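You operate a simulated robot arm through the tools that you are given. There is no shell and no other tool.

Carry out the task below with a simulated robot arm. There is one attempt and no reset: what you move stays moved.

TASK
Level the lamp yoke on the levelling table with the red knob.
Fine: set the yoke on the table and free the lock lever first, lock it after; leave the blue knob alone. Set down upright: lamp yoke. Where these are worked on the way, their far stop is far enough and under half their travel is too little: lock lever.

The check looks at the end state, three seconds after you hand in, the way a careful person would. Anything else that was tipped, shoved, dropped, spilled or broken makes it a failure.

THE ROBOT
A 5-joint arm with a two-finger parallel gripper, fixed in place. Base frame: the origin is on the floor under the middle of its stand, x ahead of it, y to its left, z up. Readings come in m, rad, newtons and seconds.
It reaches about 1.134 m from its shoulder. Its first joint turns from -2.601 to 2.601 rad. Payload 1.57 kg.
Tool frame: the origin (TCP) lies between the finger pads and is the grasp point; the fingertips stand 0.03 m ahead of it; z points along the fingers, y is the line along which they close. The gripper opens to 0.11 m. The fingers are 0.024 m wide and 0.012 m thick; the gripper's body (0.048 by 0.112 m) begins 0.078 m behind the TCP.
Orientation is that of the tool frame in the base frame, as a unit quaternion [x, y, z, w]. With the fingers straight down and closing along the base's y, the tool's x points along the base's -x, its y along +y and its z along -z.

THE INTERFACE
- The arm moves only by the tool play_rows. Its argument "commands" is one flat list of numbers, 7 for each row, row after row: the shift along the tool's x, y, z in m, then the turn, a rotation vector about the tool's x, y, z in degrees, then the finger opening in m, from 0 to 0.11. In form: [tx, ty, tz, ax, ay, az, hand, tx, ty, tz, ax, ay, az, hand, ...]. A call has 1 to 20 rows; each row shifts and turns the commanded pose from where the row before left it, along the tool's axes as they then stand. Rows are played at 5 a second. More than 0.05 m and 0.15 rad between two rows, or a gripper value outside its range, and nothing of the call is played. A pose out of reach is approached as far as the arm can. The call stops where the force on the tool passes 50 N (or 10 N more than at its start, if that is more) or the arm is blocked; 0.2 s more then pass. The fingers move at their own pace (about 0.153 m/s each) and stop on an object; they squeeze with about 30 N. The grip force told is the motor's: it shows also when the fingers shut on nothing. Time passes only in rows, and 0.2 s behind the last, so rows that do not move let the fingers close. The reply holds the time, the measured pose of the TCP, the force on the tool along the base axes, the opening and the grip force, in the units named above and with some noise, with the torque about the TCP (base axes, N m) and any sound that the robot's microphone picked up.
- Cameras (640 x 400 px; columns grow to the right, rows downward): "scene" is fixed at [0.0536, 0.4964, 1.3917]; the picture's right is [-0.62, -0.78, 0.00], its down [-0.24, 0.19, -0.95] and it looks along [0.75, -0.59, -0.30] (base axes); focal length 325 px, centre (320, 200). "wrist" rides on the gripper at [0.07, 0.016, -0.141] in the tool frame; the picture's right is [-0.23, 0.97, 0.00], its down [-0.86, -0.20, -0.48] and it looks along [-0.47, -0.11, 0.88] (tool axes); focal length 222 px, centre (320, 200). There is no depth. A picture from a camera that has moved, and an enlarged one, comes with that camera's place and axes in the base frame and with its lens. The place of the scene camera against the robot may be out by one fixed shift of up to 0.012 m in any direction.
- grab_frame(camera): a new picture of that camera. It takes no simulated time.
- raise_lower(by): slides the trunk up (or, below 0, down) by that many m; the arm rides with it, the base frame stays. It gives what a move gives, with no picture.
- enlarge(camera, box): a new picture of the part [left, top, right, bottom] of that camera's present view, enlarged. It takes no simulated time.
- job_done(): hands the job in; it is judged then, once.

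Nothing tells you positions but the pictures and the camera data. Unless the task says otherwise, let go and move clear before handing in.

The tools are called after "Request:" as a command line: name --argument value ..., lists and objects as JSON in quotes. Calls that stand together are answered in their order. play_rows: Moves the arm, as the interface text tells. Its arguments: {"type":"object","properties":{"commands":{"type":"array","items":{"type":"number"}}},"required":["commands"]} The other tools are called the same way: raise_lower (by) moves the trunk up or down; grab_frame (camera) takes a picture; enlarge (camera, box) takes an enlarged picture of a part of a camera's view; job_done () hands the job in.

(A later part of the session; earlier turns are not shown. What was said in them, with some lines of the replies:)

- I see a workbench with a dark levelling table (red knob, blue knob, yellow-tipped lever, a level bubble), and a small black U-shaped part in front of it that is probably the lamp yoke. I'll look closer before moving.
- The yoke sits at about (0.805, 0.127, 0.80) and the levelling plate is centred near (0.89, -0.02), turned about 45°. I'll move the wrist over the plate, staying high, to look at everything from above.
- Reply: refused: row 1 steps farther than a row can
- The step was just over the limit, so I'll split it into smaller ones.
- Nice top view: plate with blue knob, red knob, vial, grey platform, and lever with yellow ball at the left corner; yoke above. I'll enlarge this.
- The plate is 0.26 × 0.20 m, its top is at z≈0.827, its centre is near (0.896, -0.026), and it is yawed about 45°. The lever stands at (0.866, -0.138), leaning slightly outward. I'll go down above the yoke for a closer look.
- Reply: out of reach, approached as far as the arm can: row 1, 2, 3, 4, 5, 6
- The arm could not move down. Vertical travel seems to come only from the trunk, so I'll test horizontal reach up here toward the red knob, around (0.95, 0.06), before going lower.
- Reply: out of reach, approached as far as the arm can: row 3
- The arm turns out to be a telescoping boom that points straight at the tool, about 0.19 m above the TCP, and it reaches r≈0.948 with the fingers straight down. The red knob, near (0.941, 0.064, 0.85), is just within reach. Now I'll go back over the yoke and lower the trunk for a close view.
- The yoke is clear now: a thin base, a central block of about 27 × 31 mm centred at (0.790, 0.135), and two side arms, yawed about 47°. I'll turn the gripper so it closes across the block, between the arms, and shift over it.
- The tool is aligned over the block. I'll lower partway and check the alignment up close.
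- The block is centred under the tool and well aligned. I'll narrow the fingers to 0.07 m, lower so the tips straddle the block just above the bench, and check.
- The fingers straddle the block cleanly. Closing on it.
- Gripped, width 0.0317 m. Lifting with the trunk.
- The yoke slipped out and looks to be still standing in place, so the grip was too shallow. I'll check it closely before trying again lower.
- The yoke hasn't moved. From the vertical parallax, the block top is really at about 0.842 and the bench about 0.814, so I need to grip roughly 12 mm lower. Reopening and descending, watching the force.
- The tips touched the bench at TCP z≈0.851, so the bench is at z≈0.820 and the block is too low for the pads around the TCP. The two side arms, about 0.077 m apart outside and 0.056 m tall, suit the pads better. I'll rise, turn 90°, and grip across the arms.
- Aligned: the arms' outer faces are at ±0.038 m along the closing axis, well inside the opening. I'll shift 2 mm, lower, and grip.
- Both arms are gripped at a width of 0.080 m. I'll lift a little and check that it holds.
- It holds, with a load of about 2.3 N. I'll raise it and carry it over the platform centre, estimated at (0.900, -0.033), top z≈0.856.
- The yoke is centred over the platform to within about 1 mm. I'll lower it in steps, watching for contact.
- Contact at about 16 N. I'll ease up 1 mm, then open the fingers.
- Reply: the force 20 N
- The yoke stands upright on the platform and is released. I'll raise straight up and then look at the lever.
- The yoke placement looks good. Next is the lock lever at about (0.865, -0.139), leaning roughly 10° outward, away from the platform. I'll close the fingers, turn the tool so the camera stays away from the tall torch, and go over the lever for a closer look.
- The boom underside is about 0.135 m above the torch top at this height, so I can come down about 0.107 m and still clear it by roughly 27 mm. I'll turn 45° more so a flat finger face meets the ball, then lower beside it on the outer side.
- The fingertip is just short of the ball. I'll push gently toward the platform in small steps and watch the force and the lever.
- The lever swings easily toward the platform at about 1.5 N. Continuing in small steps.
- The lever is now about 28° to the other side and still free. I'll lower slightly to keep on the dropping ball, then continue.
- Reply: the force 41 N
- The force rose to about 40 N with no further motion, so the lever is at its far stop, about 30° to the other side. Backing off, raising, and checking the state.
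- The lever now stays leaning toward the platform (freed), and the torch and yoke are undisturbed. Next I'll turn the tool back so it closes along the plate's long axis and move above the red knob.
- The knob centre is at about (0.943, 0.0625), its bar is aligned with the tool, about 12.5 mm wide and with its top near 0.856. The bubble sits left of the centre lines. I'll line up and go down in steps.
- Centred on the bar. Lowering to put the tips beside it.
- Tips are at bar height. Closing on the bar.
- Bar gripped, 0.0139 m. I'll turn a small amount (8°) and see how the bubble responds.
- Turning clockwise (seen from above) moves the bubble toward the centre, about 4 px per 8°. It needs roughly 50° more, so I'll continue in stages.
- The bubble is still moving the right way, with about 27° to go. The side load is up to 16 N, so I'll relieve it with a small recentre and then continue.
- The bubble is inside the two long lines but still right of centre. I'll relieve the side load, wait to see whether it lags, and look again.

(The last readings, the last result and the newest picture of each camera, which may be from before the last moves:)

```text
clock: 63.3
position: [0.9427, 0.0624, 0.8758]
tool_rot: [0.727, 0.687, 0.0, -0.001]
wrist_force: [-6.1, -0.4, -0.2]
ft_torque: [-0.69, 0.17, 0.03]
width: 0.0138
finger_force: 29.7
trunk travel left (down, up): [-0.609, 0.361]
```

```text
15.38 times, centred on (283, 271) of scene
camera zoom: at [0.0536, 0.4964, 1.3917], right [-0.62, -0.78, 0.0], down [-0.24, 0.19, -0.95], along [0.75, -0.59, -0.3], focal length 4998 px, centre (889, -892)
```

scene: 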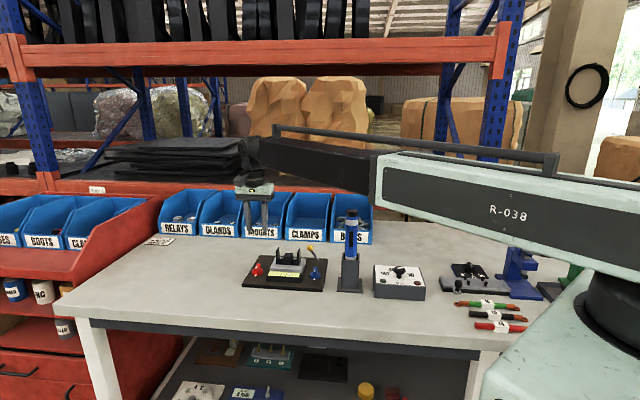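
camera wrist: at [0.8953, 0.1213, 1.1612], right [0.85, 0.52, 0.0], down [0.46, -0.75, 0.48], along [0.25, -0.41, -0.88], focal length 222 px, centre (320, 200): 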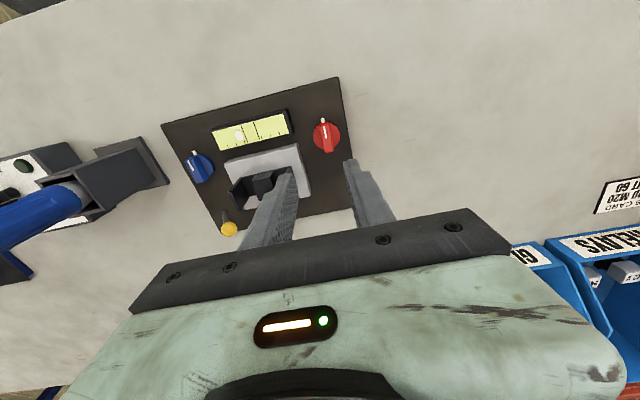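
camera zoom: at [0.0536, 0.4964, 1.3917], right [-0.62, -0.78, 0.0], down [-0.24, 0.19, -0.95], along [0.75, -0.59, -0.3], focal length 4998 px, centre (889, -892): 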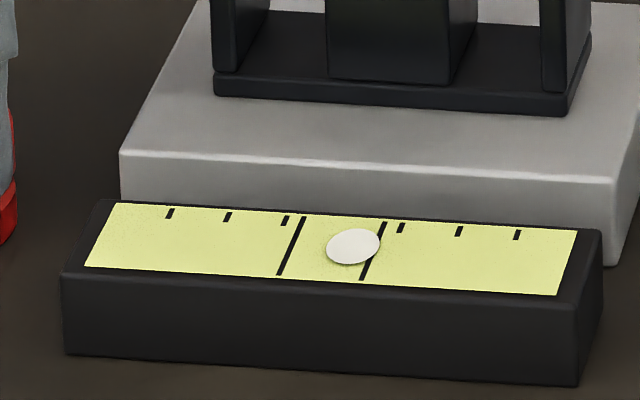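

No lag. Turning about 18° more to centre it.

Request:
play_rows --commands '[0, 0, 0, 0, 0, 4, 0.008, 0, 0, 0, 0, 0, 4, 0.008, 0, 0, 0, 0, 0, 4, 0.008, 0, 0, 0, 0, 0, 4, 0.008, 0, 0, 0, 0, 0, 0, 0.008]'

Request:
enlarge --camera "scene" --box '[263, 258, 303, 284]'

Request:
enlarge --camera "scene" --box '[235, 235, 325, 295]'

```text
clock: 64.5
position: [0.9434, 0.0611, 0.8752]
tool_rot: [0.816, 0.578, 0.0, 0.0]
wrist_force: [4.8, 0.1, 0.0]
ft_torque: [-0.23, -0.08, -0.04]
width: 0.0139
finger_force: 29.8
trunk travel left (down, up): [-0.609, 0.361]
```

```text
15.38 times, centred on (283, 271) of scene
camera zoom: at [0.0536, 0.4964, 1.3917], right [-0.62, -0.78, 0.0], down [-0.24, 0.19, -0.95], along [0.75, -0.59, -0.3], focal length 4998 px, centre (889, -892)
```

zoom: 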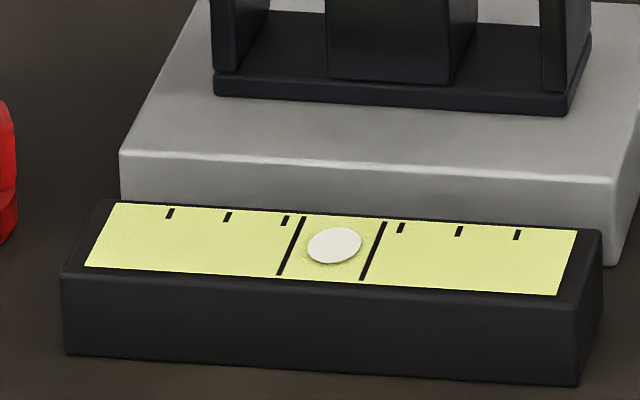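

```text
6.67 times, centred on (280, 265) of scene
camera zoom: at [0.0536, 0.4964, 1.3917], right [-0.62, -0.78, 0.0], down [-0.24, 0.19, -0.95], along [0.75, -0.59, -0.3], focal length 2166 px, centre (587, -233)
```

zoom: 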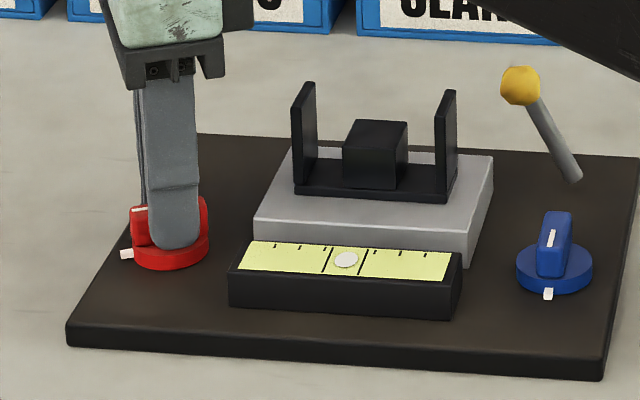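

The bubble is centred between the lines (334.5 against 334 px). I'll release the knob with a small opening, rise straight up, and recheck.

Request:
play_rows --commands '[0, 0, 0, 0, 0, 0, 0.02, 0, 0, 0, 0, 0, 0, 0.032, 0, 0, 0, 0, 0, 0, 0.032]'

Request:
raise_lower --by 0.145

Request:
enlarge --camera "scene" --box '[263, 258, 303, 284]'

Request:
enlarge --camera "scene" --box '[235, 235, 325, 295]'

Request:
grab_frame --camera "wrist"

```text
clock: 65.3
position: [0.9404, 0.0632, 0.875]
tool_rot: [0.816, 0.579, 0.0, -0.001]
wrist_force: [0.1, -0.4, 0.4]
ft_torque: [0.04, -0.02, 0.01]
width: 0.0319
finger_force: 0.1
trunk travel left (down, up): [-0.609, 0.361]
```

```text
clock: 67.0
position: [0.9424, 0.0635, 1.0203]
tool_rot: [0.816, 0.578, 0.0, 0.0]
wrist_force: [-0.7, 0.3, -0.2]
ft_torque: [-0.01, 0.01, -0.01]
width: 0.0318
finger_force: 0.1
trunk travel left (down, up): [-0.754, 0.216]
```

```text
15.38 times, centred on (283, 271) of scene
camera zoom: at [0.0536, 0.4964, 1.3917], right [-0.62, -0.78, 0.0], down [-0.24, 0.19, -0.95], along [0.75, -0.59, -0.3], focal length 4998 px, centre (889, -892)
```

zoom: 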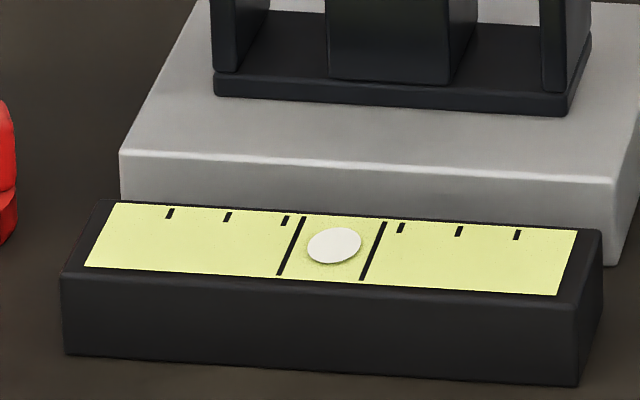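

```text
6.67 times, centred on (280, 265) of scene
camera zoom: at [0.0536, 0.4964, 1.3917], right [-0.62, -0.78, 0.0], down [-0.24, 0.19, -0.95], along [0.75, -0.59, -0.3], focal length 2166 px, centre (587, -233)
```

zoom: 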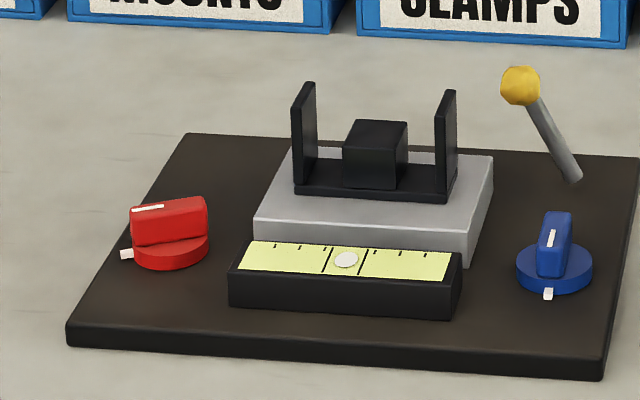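

```text
taken
camera wrist: at [0.9785, 0.1242, 1.1621], right [0.84, -0.54, 0.0], down [-0.47, -0.74, 0.48], along [-0.26, -0.4, -0.88], focal length 222 px, centre (320, 200)
```

wrist: 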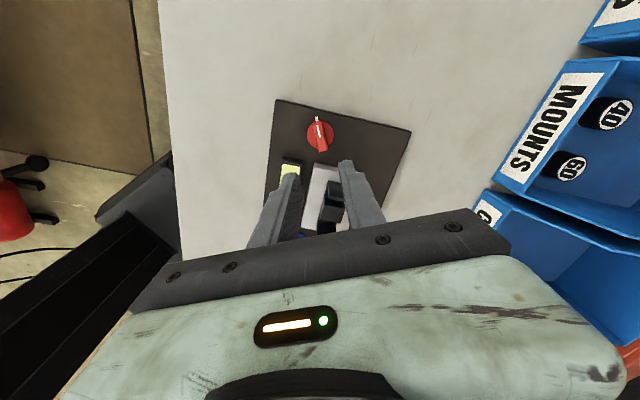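

The bubble stays centred after release. Now to lock the lever again: I'll close the fingers, turn to the flat-face yaw, and move to the platform side of the ball.

Request:
play_rows --commands '[0, 0, 0, 0, 0, 6.5, 0.0, 0, 0, 0, 0, 0, 6.5, 0.0, 0, 0, 0, 0, 0, 6.5, 0.0, 0, 0, 0, 0, 0, 6.5, 0.0, -0.0313, 0.0212, 0, 0, 0, 0, 0.0, -0.0313, 0.0212, 0, 0, 0, 0, 0.0, -0.0313, 0.0212, 0, 0, 0, 0, 0.0, -0.0313, 0.0212, 0, 0, 0, 0, 0.0, 0, 0, 0, 0, 0, 0, 0.0]'

Request:
grab_frame --camera "wrist"

Request:
enlarge --camera "wrist" --box '[240, 60, 400, 200]'

Request:
enlarge --camera "scene" --box '[240, 170, 370, 290]'

```text
clock: 69.0
position: [0.911, -0.0864, 1.0213]
tool_rot: [0.925, 0.38, 0.0, 0.0]
wrist_force: [0.5, 0.3, -0.3]
ft_torque: [0.02, 0.0, 0.01]
width: 0.0
finger_force: 21.7
trunk travel left (down, up): [-0.754, 0.216]
```

```text
taken
camera wrist: at [0.9707, -0.0482, 1.1622], right [0.52, -0.85, 0.0], down [-0.75, -0.46, 0.48], along [-0.41, -0.25, -0.88], focal length 222 px, centre (320, 200)
```

wrist: 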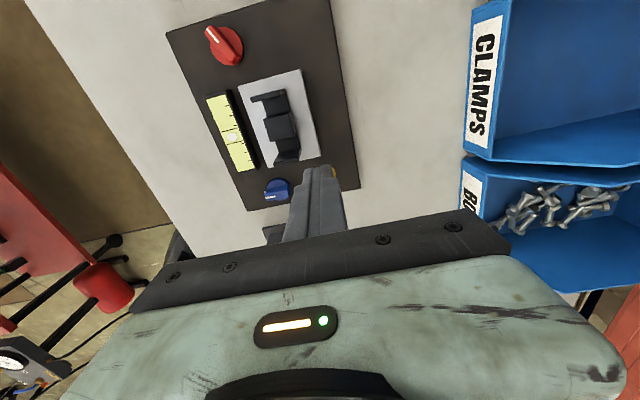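

```text
2.86 times, centred on (320, 130) of wrist
camera zoom: at [0.9707, -0.0482, 1.1622], right [0.52, -0.85, 0.0], down [-0.75, -0.46, 0.48], along [-0.41, -0.25, -0.88], focal length 635 px, centre (320, 400)
```

zoom: 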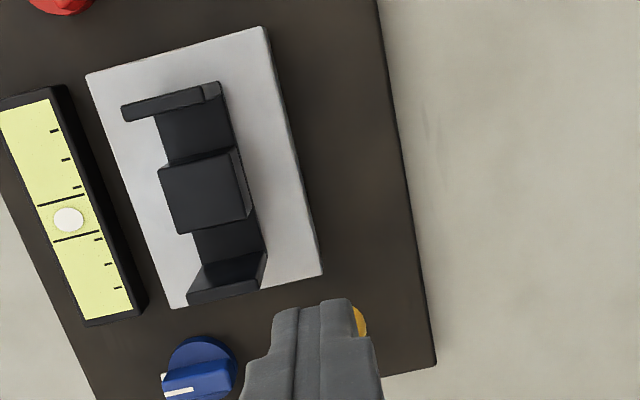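

```text
3.33 times, centred on (305, 230) of scene
camera zoom: at [0.0536, 0.4964, 1.3917], right [-0.62, -0.78, 0.0], down [-0.24, 0.19, -0.95], along [0.75, -0.59, -0.3], focal length 1083 px, centre (370, 100)
```

zoom: 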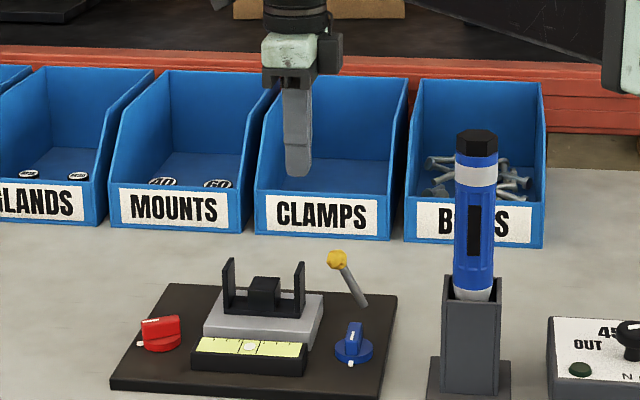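

From this side the bubble also looks centred, and the ball is straight ahead of the closed fingertips at tool x≈-0.041. Lowering beside it.

Request:
raise_lower --by -0.08

Request:
raise_lower --by -0.031

Request:
enlarge --camera "scene" --box '[260, 190, 380, 290]'

Request:
enlarge --camera "wrist" --box '[240, 60, 400, 200]'

```text
clock: 70.2
position: [0.9109, -0.0874, 0.9409]
tool_rot: [0.925, 0.38, 0.0, 0.0]
wrist_force: [-0.1, 0.4, 0.0]
ft_torque: [0.02, 0.0, 0.01]
width: 0.0
finger_force: 21.3
trunk travel left (down, up): [-0.674, 0.296]
```

```text
clock: 70.9
position: [0.9111, -0.0863, 0.9097]
tool_rot: [0.925, 0.379, 0.0, 0.0]
wrist_force: [-0.5, 0.6, 0.4]
ft_torque: [0.0, 0.01, 0.02]
width: 0.0
finger_force: 21.4
trunk travel left (down, up): [-0.643, 0.327]
```

```text
4.00 times, centred on (320, 240) of scene
camera zoom: at [0.0536, 0.4964, 1.3917], right [-0.62, -0.78, 0.0], down [-0.24, 0.19, -0.95], along [0.75, -0.59, -0.3], focal length 1300 px, centre (320, 40)
```

zoom: 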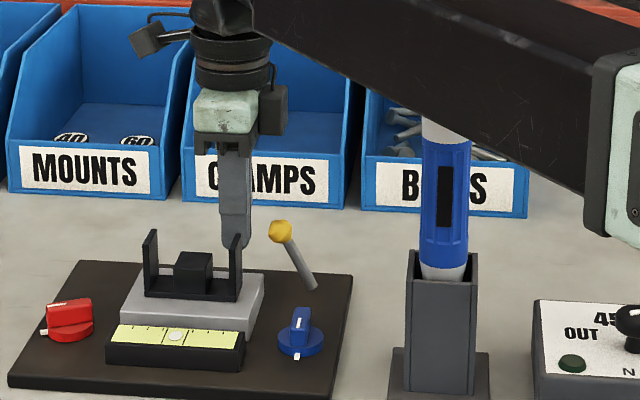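

```text
2.86 times, centred on (320, 130) of wrist
camera zoom: at [0.9707, -0.0476, 1.0512], right [0.52, -0.85, 0.0], down [-0.75, -0.46, 0.48], along [-0.41, -0.25, -0.88], focal length 635 px, centre (320, 400)
```

zoom: 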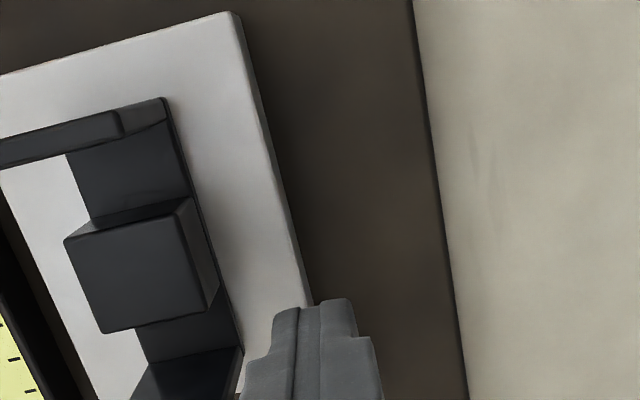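

Clear of the yoke and platform. Pushing the lever back toward its locked side in small steps.

Request:
play_rows --commands '[-0.008, 0, 0, 0, 0, 0, 0.0, -0.008, 0, 0, 0, 0, 0, 0.0, -0.005, 0, 0, 0, 0, 0, 0.0, -0.005, 0, 0, 0, 0, 0, 0.0, -0.005, 0, 0, 0, 0, 0, 0.0]'

Request:
enlarge --camera "scene" --box '[260, 190, 380, 290]'

```text
clock: 72.1
position: [0.8879, -0.1078, 0.9086]
tool_rot: [0.925, 0.38, 0.0, 0.0]
wrist_force: [0.6, -0.3, -0.3]
ft_torque: [-0.03, -0.01, 0.0]
width: 0.0002
finger_force: 21.3
trunk travel left (down, up): [-0.643, 0.327]
```

```text
4.00 times, centred on (320, 240) of scene
camera zoom: at [0.0536, 0.4964, 1.3917], right [-0.62, -0.78, 0.0], down [-0.24, 0.19, -0.95], along [0.75, -0.59, -0.3], focal length 1300 px, centre (320, 40)
```

zoom: 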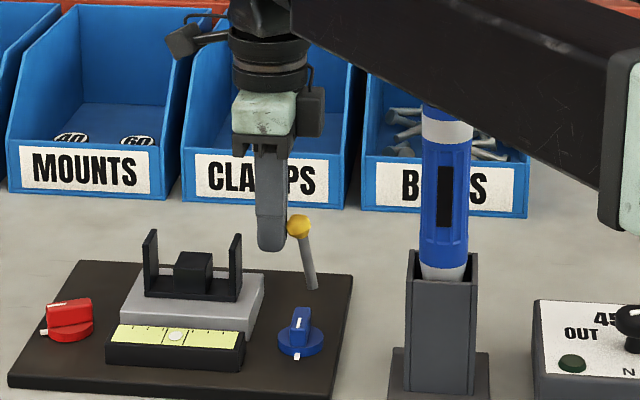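

The lever follows the finger easily. Continuing toward the locked stop.

Request:
play_rows --commands '[-0.005, 0, 0, 0, 0, 0, 0.0, -0.005, 0, 0, 0, 0, 0, 0.0, -0.005, 0, 0, 0, 0, 0, 0.0, -0.004, 0, 0, 0, 0, 0, 0.0]'

Request:
enlarge --camera "scene" --box '[260, 190, 380, 290]'

```text
clock: 73.1
position: [0.8747, -0.1224, 0.9097]
tool_rot: [0.925, 0.381, 0.0, 0.0]
wrist_force: [0.3, 0.1, 0.0]
ft_torque: [-0.04, -0.02, -0.01]
width: 0.0001
finger_force: 21.3
trunk travel left (down, up): [-0.643, 0.327]
```

```text
4.00 times, centred on (320, 240) of scene
camera zoom: at [0.0536, 0.4964, 1.3917], right [-0.62, -0.78, 0.0], down [-0.24, 0.19, -0.95], along [0.75, -0.59, -0.3], focal length 1300 px, centre (320, 40)
```

zoom: 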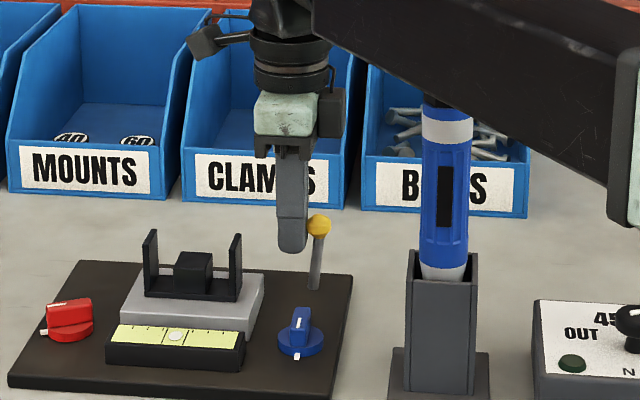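

Request:
play_rows --commands '[-0.004, 0, 0, 0, 0, 0, 0.0, -0.003, 0, 0, 0, 0, 0, 0.0]'

Request:
play_rows --commands '[-0.002, 0, 0, 0, 0, 0, 0.0, -0.002, 0, 0, 0, 0, 0, 0.0]'

Request:
enlarge --camera "scene" --box '[260, 190, 380, 290]'

```text
clock: 73.7
position: [0.8708, -0.1261, 0.9094]
tool_rot: [0.925, 0.38, 0.0, -0.001]
wrist_force: [0.9, 1.1, 0.2]
ft_torque: [-0.02, -0.02, 0.03]
width: 0.0001
finger_force: 20.8
trunk travel left (down, up): [-0.643, 0.327]
```

```text
clock: 74.3
position: [0.8692, -0.1271, 0.9092]
tool_rot: [0.925, 0.381, 0.002, 0.0]
wrist_force: [17.9, 14.4, 6.7]
ft_torque: [0.02, -0.16, 0.07]
width: 0.0
finger_force: 21.1
trunk travel left (down, up): [-0.643, 0.327]
```

```text
4.00 times, centred on (320, 240) of scene
camera zoom: at [0.0536, 0.4964, 1.3917], right [-0.62, -0.78, 0.0], down [-0.24, 0.19, -0.95], along [0.75, -0.59, -0.3], focal length 1300 px, centre (320, 40)
```

zoom: 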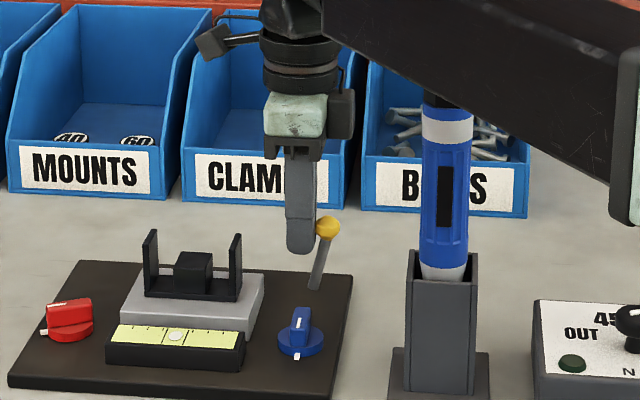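

The force rose to about 23 N at the same lean the lever had initially, so it is at its locked stop. Backing off and raising clear.

Request:
play_rows --commands '[0.006, 0, 0, 0, 0, 0, 0.0, 0.01, 0, 0, 0, 0, 0, 0.0, 0.01, 0, 0, 0, 0, 0, 0.0, 0, 0, 0, 0, 0, 0, 0.0]'

Request:
raise_lower --by 0.16

Request:
enlarge --camera "scene" --box '[230, 220, 370, 300]'

Request:
enlarge --camera "scene" --box '[263, 258, 303, 284]'

Request:
enlarge --camera "scene" --box '[295, 225, 345, 275]'

Request:
grab_frame --camera "scene"

```text
clock: 75.3
position: [0.8867, -0.1112, 0.9091]
tool_rot: [0.925, 0.38, 0.0, 0.0]
wrist_force: [0.1, 0.8, 0.0]
ft_torque: [0.01, -0.01, 0.0]
width: 0.0001
finger_force: 21.5
trunk travel left (down, up): [-0.643, 0.327]
```

```text
clock: 77.2
position: [0.8864, -0.1112, 1.0678]
tool_rot: [0.925, 0.38, 0.0, 0.0]
wrist_force: [-0.1, -0.3, -0.1]
ft_torque: [0.02, 0.01, -0.02]
width: 0.0002
finger_force: 21.3
trunk travel left (down, up): [-0.803, 0.167]
```

```text
4.57 times, centred on (300, 260) of scene
camera zoom: at [0.0536, 0.4964, 1.3917], right [-0.62, -0.78, 0.0], down [-0.24, 0.19, -0.95], along [0.75, -0.59, -0.3], focal length 1485 px, centre (411, -74)
```

zoom: 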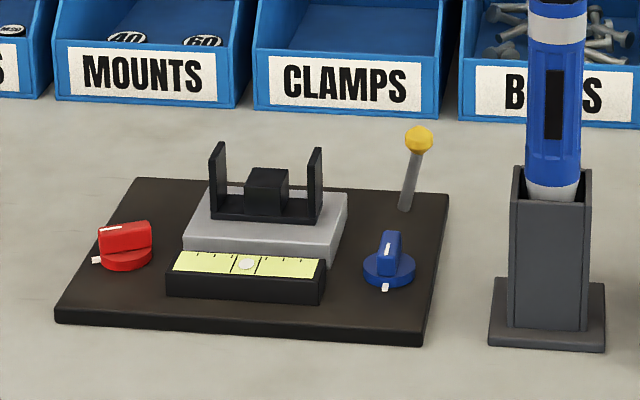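

```text
15.38 times, centred on (283, 271) of scene
camera zoom: at [0.0536, 0.4964, 1.3917], right [-0.62, -0.78, 0.0], down [-0.24, 0.19, -0.95], along [0.75, -0.59, -0.3], focal length 4998 px, centre (889, -892)
```

zoom: 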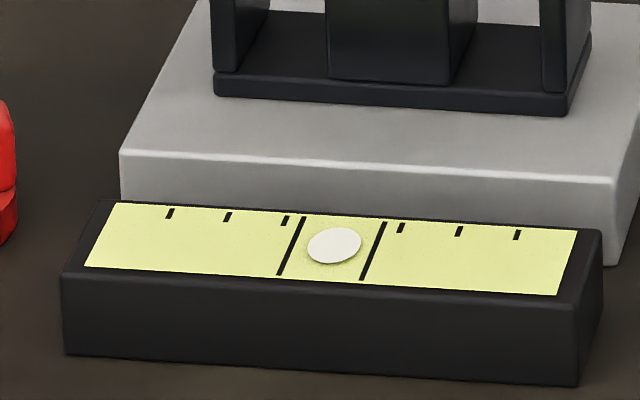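

```text
8.00 times, centred on (320, 250) of scene
camera zoom: at [0.0536, 0.4964, 1.3917], right [-0.62, -0.78, 0.0], down [-0.24, 0.19, -0.95], along [0.75, -0.59, -0.3], focal length 2599 px, centre (320, -200)
```

zoom: 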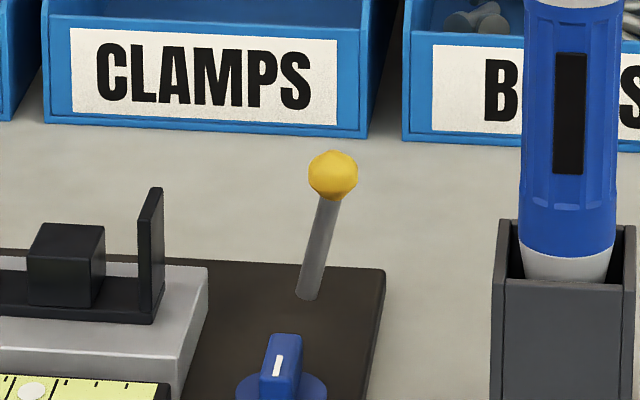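

```text
taken
```

scene: 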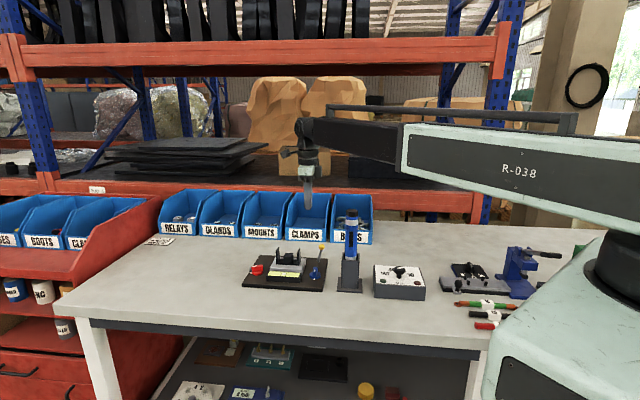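

Everything is in place: the yoke stands upright on the platform, the bubble is centred, the lever is back at its locked stop, and the blue knob is untouched. One last look from above before handing in.

Request:
raise_lower --by 0.1

Request:
grab_frame --camera "wrist"

Request:
enlarge --camera "wrist" --box '[170, 20, 370, 190]'

```text
clock: 78.5
position: [0.8867, -0.1112, 1.1699]
tool_rot: [0.925, 0.38, 0.0, 0.0]
wrist_force: [-0.5, -0.2, -0.5]
ft_torque: [-0.03, 0.0, 0.02]
width: 0.0
finger_force: 21.1
trunk travel left (down, up): [-0.903, 0.067]
```

```text
taken
camera wrist: at [0.9466, -0.0727, 1.3111], right [0.52, -0.85, 0.0], down [-0.75, -0.46, 0.48], along [-0.41, -0.25, -0.88], focal length 222 px, centre (320, 200)
```

wrist: 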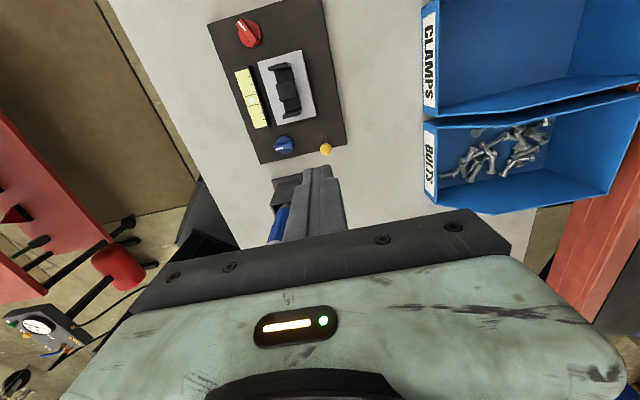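

```text
2.35 times, centred on (270, 105) of wrist
camera zoom: at [0.9466, -0.0727, 1.3111], right [0.52, -0.85, 0.0], down [-0.75, -0.46, 0.48], along [-0.41, -0.25, -0.88], focal length 523 px, centre (438, 424)
```

zoom: 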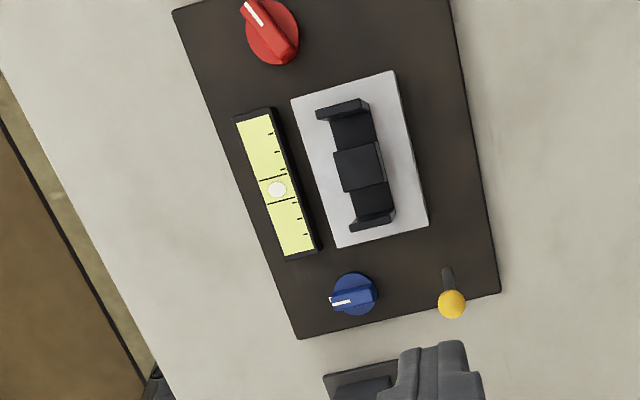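

The overhead view agrees: the bubble is midway between the lines, the yoke is upright and centred on the platform, the lever is back at its locked stop, and nothing else has moved. Handing in.

Request:
job_done

```text
The job is handed in.
```

The lamp yoke is level on the table and the lock lever is locked again. I've handed the job in; no verdict has come back yet.

- **Yoke:** it stands upright, centred on the grey platform. My first grip, on its central block, slipped before the yoke left the bench. It stayed upright, and I then lifted it by its two side arms.
- **Lever:** I pushed it to its far stop to free it. After levelling I pushed it back until it hit its stop, at the same lean it had at the start.
- **Level:** I turned the red knob clockwise by about 64°. The bubble sits midway between the two centre lines in both camera views, and stayed there after locking.
- **Everything else:** I left the blue knob alone and the torch still stands in its holder. The levelling table's base plate may have moved by under a millimetre when I pushed the lever against its stops.

The arm is raised clear of the bench with its fingers closed.
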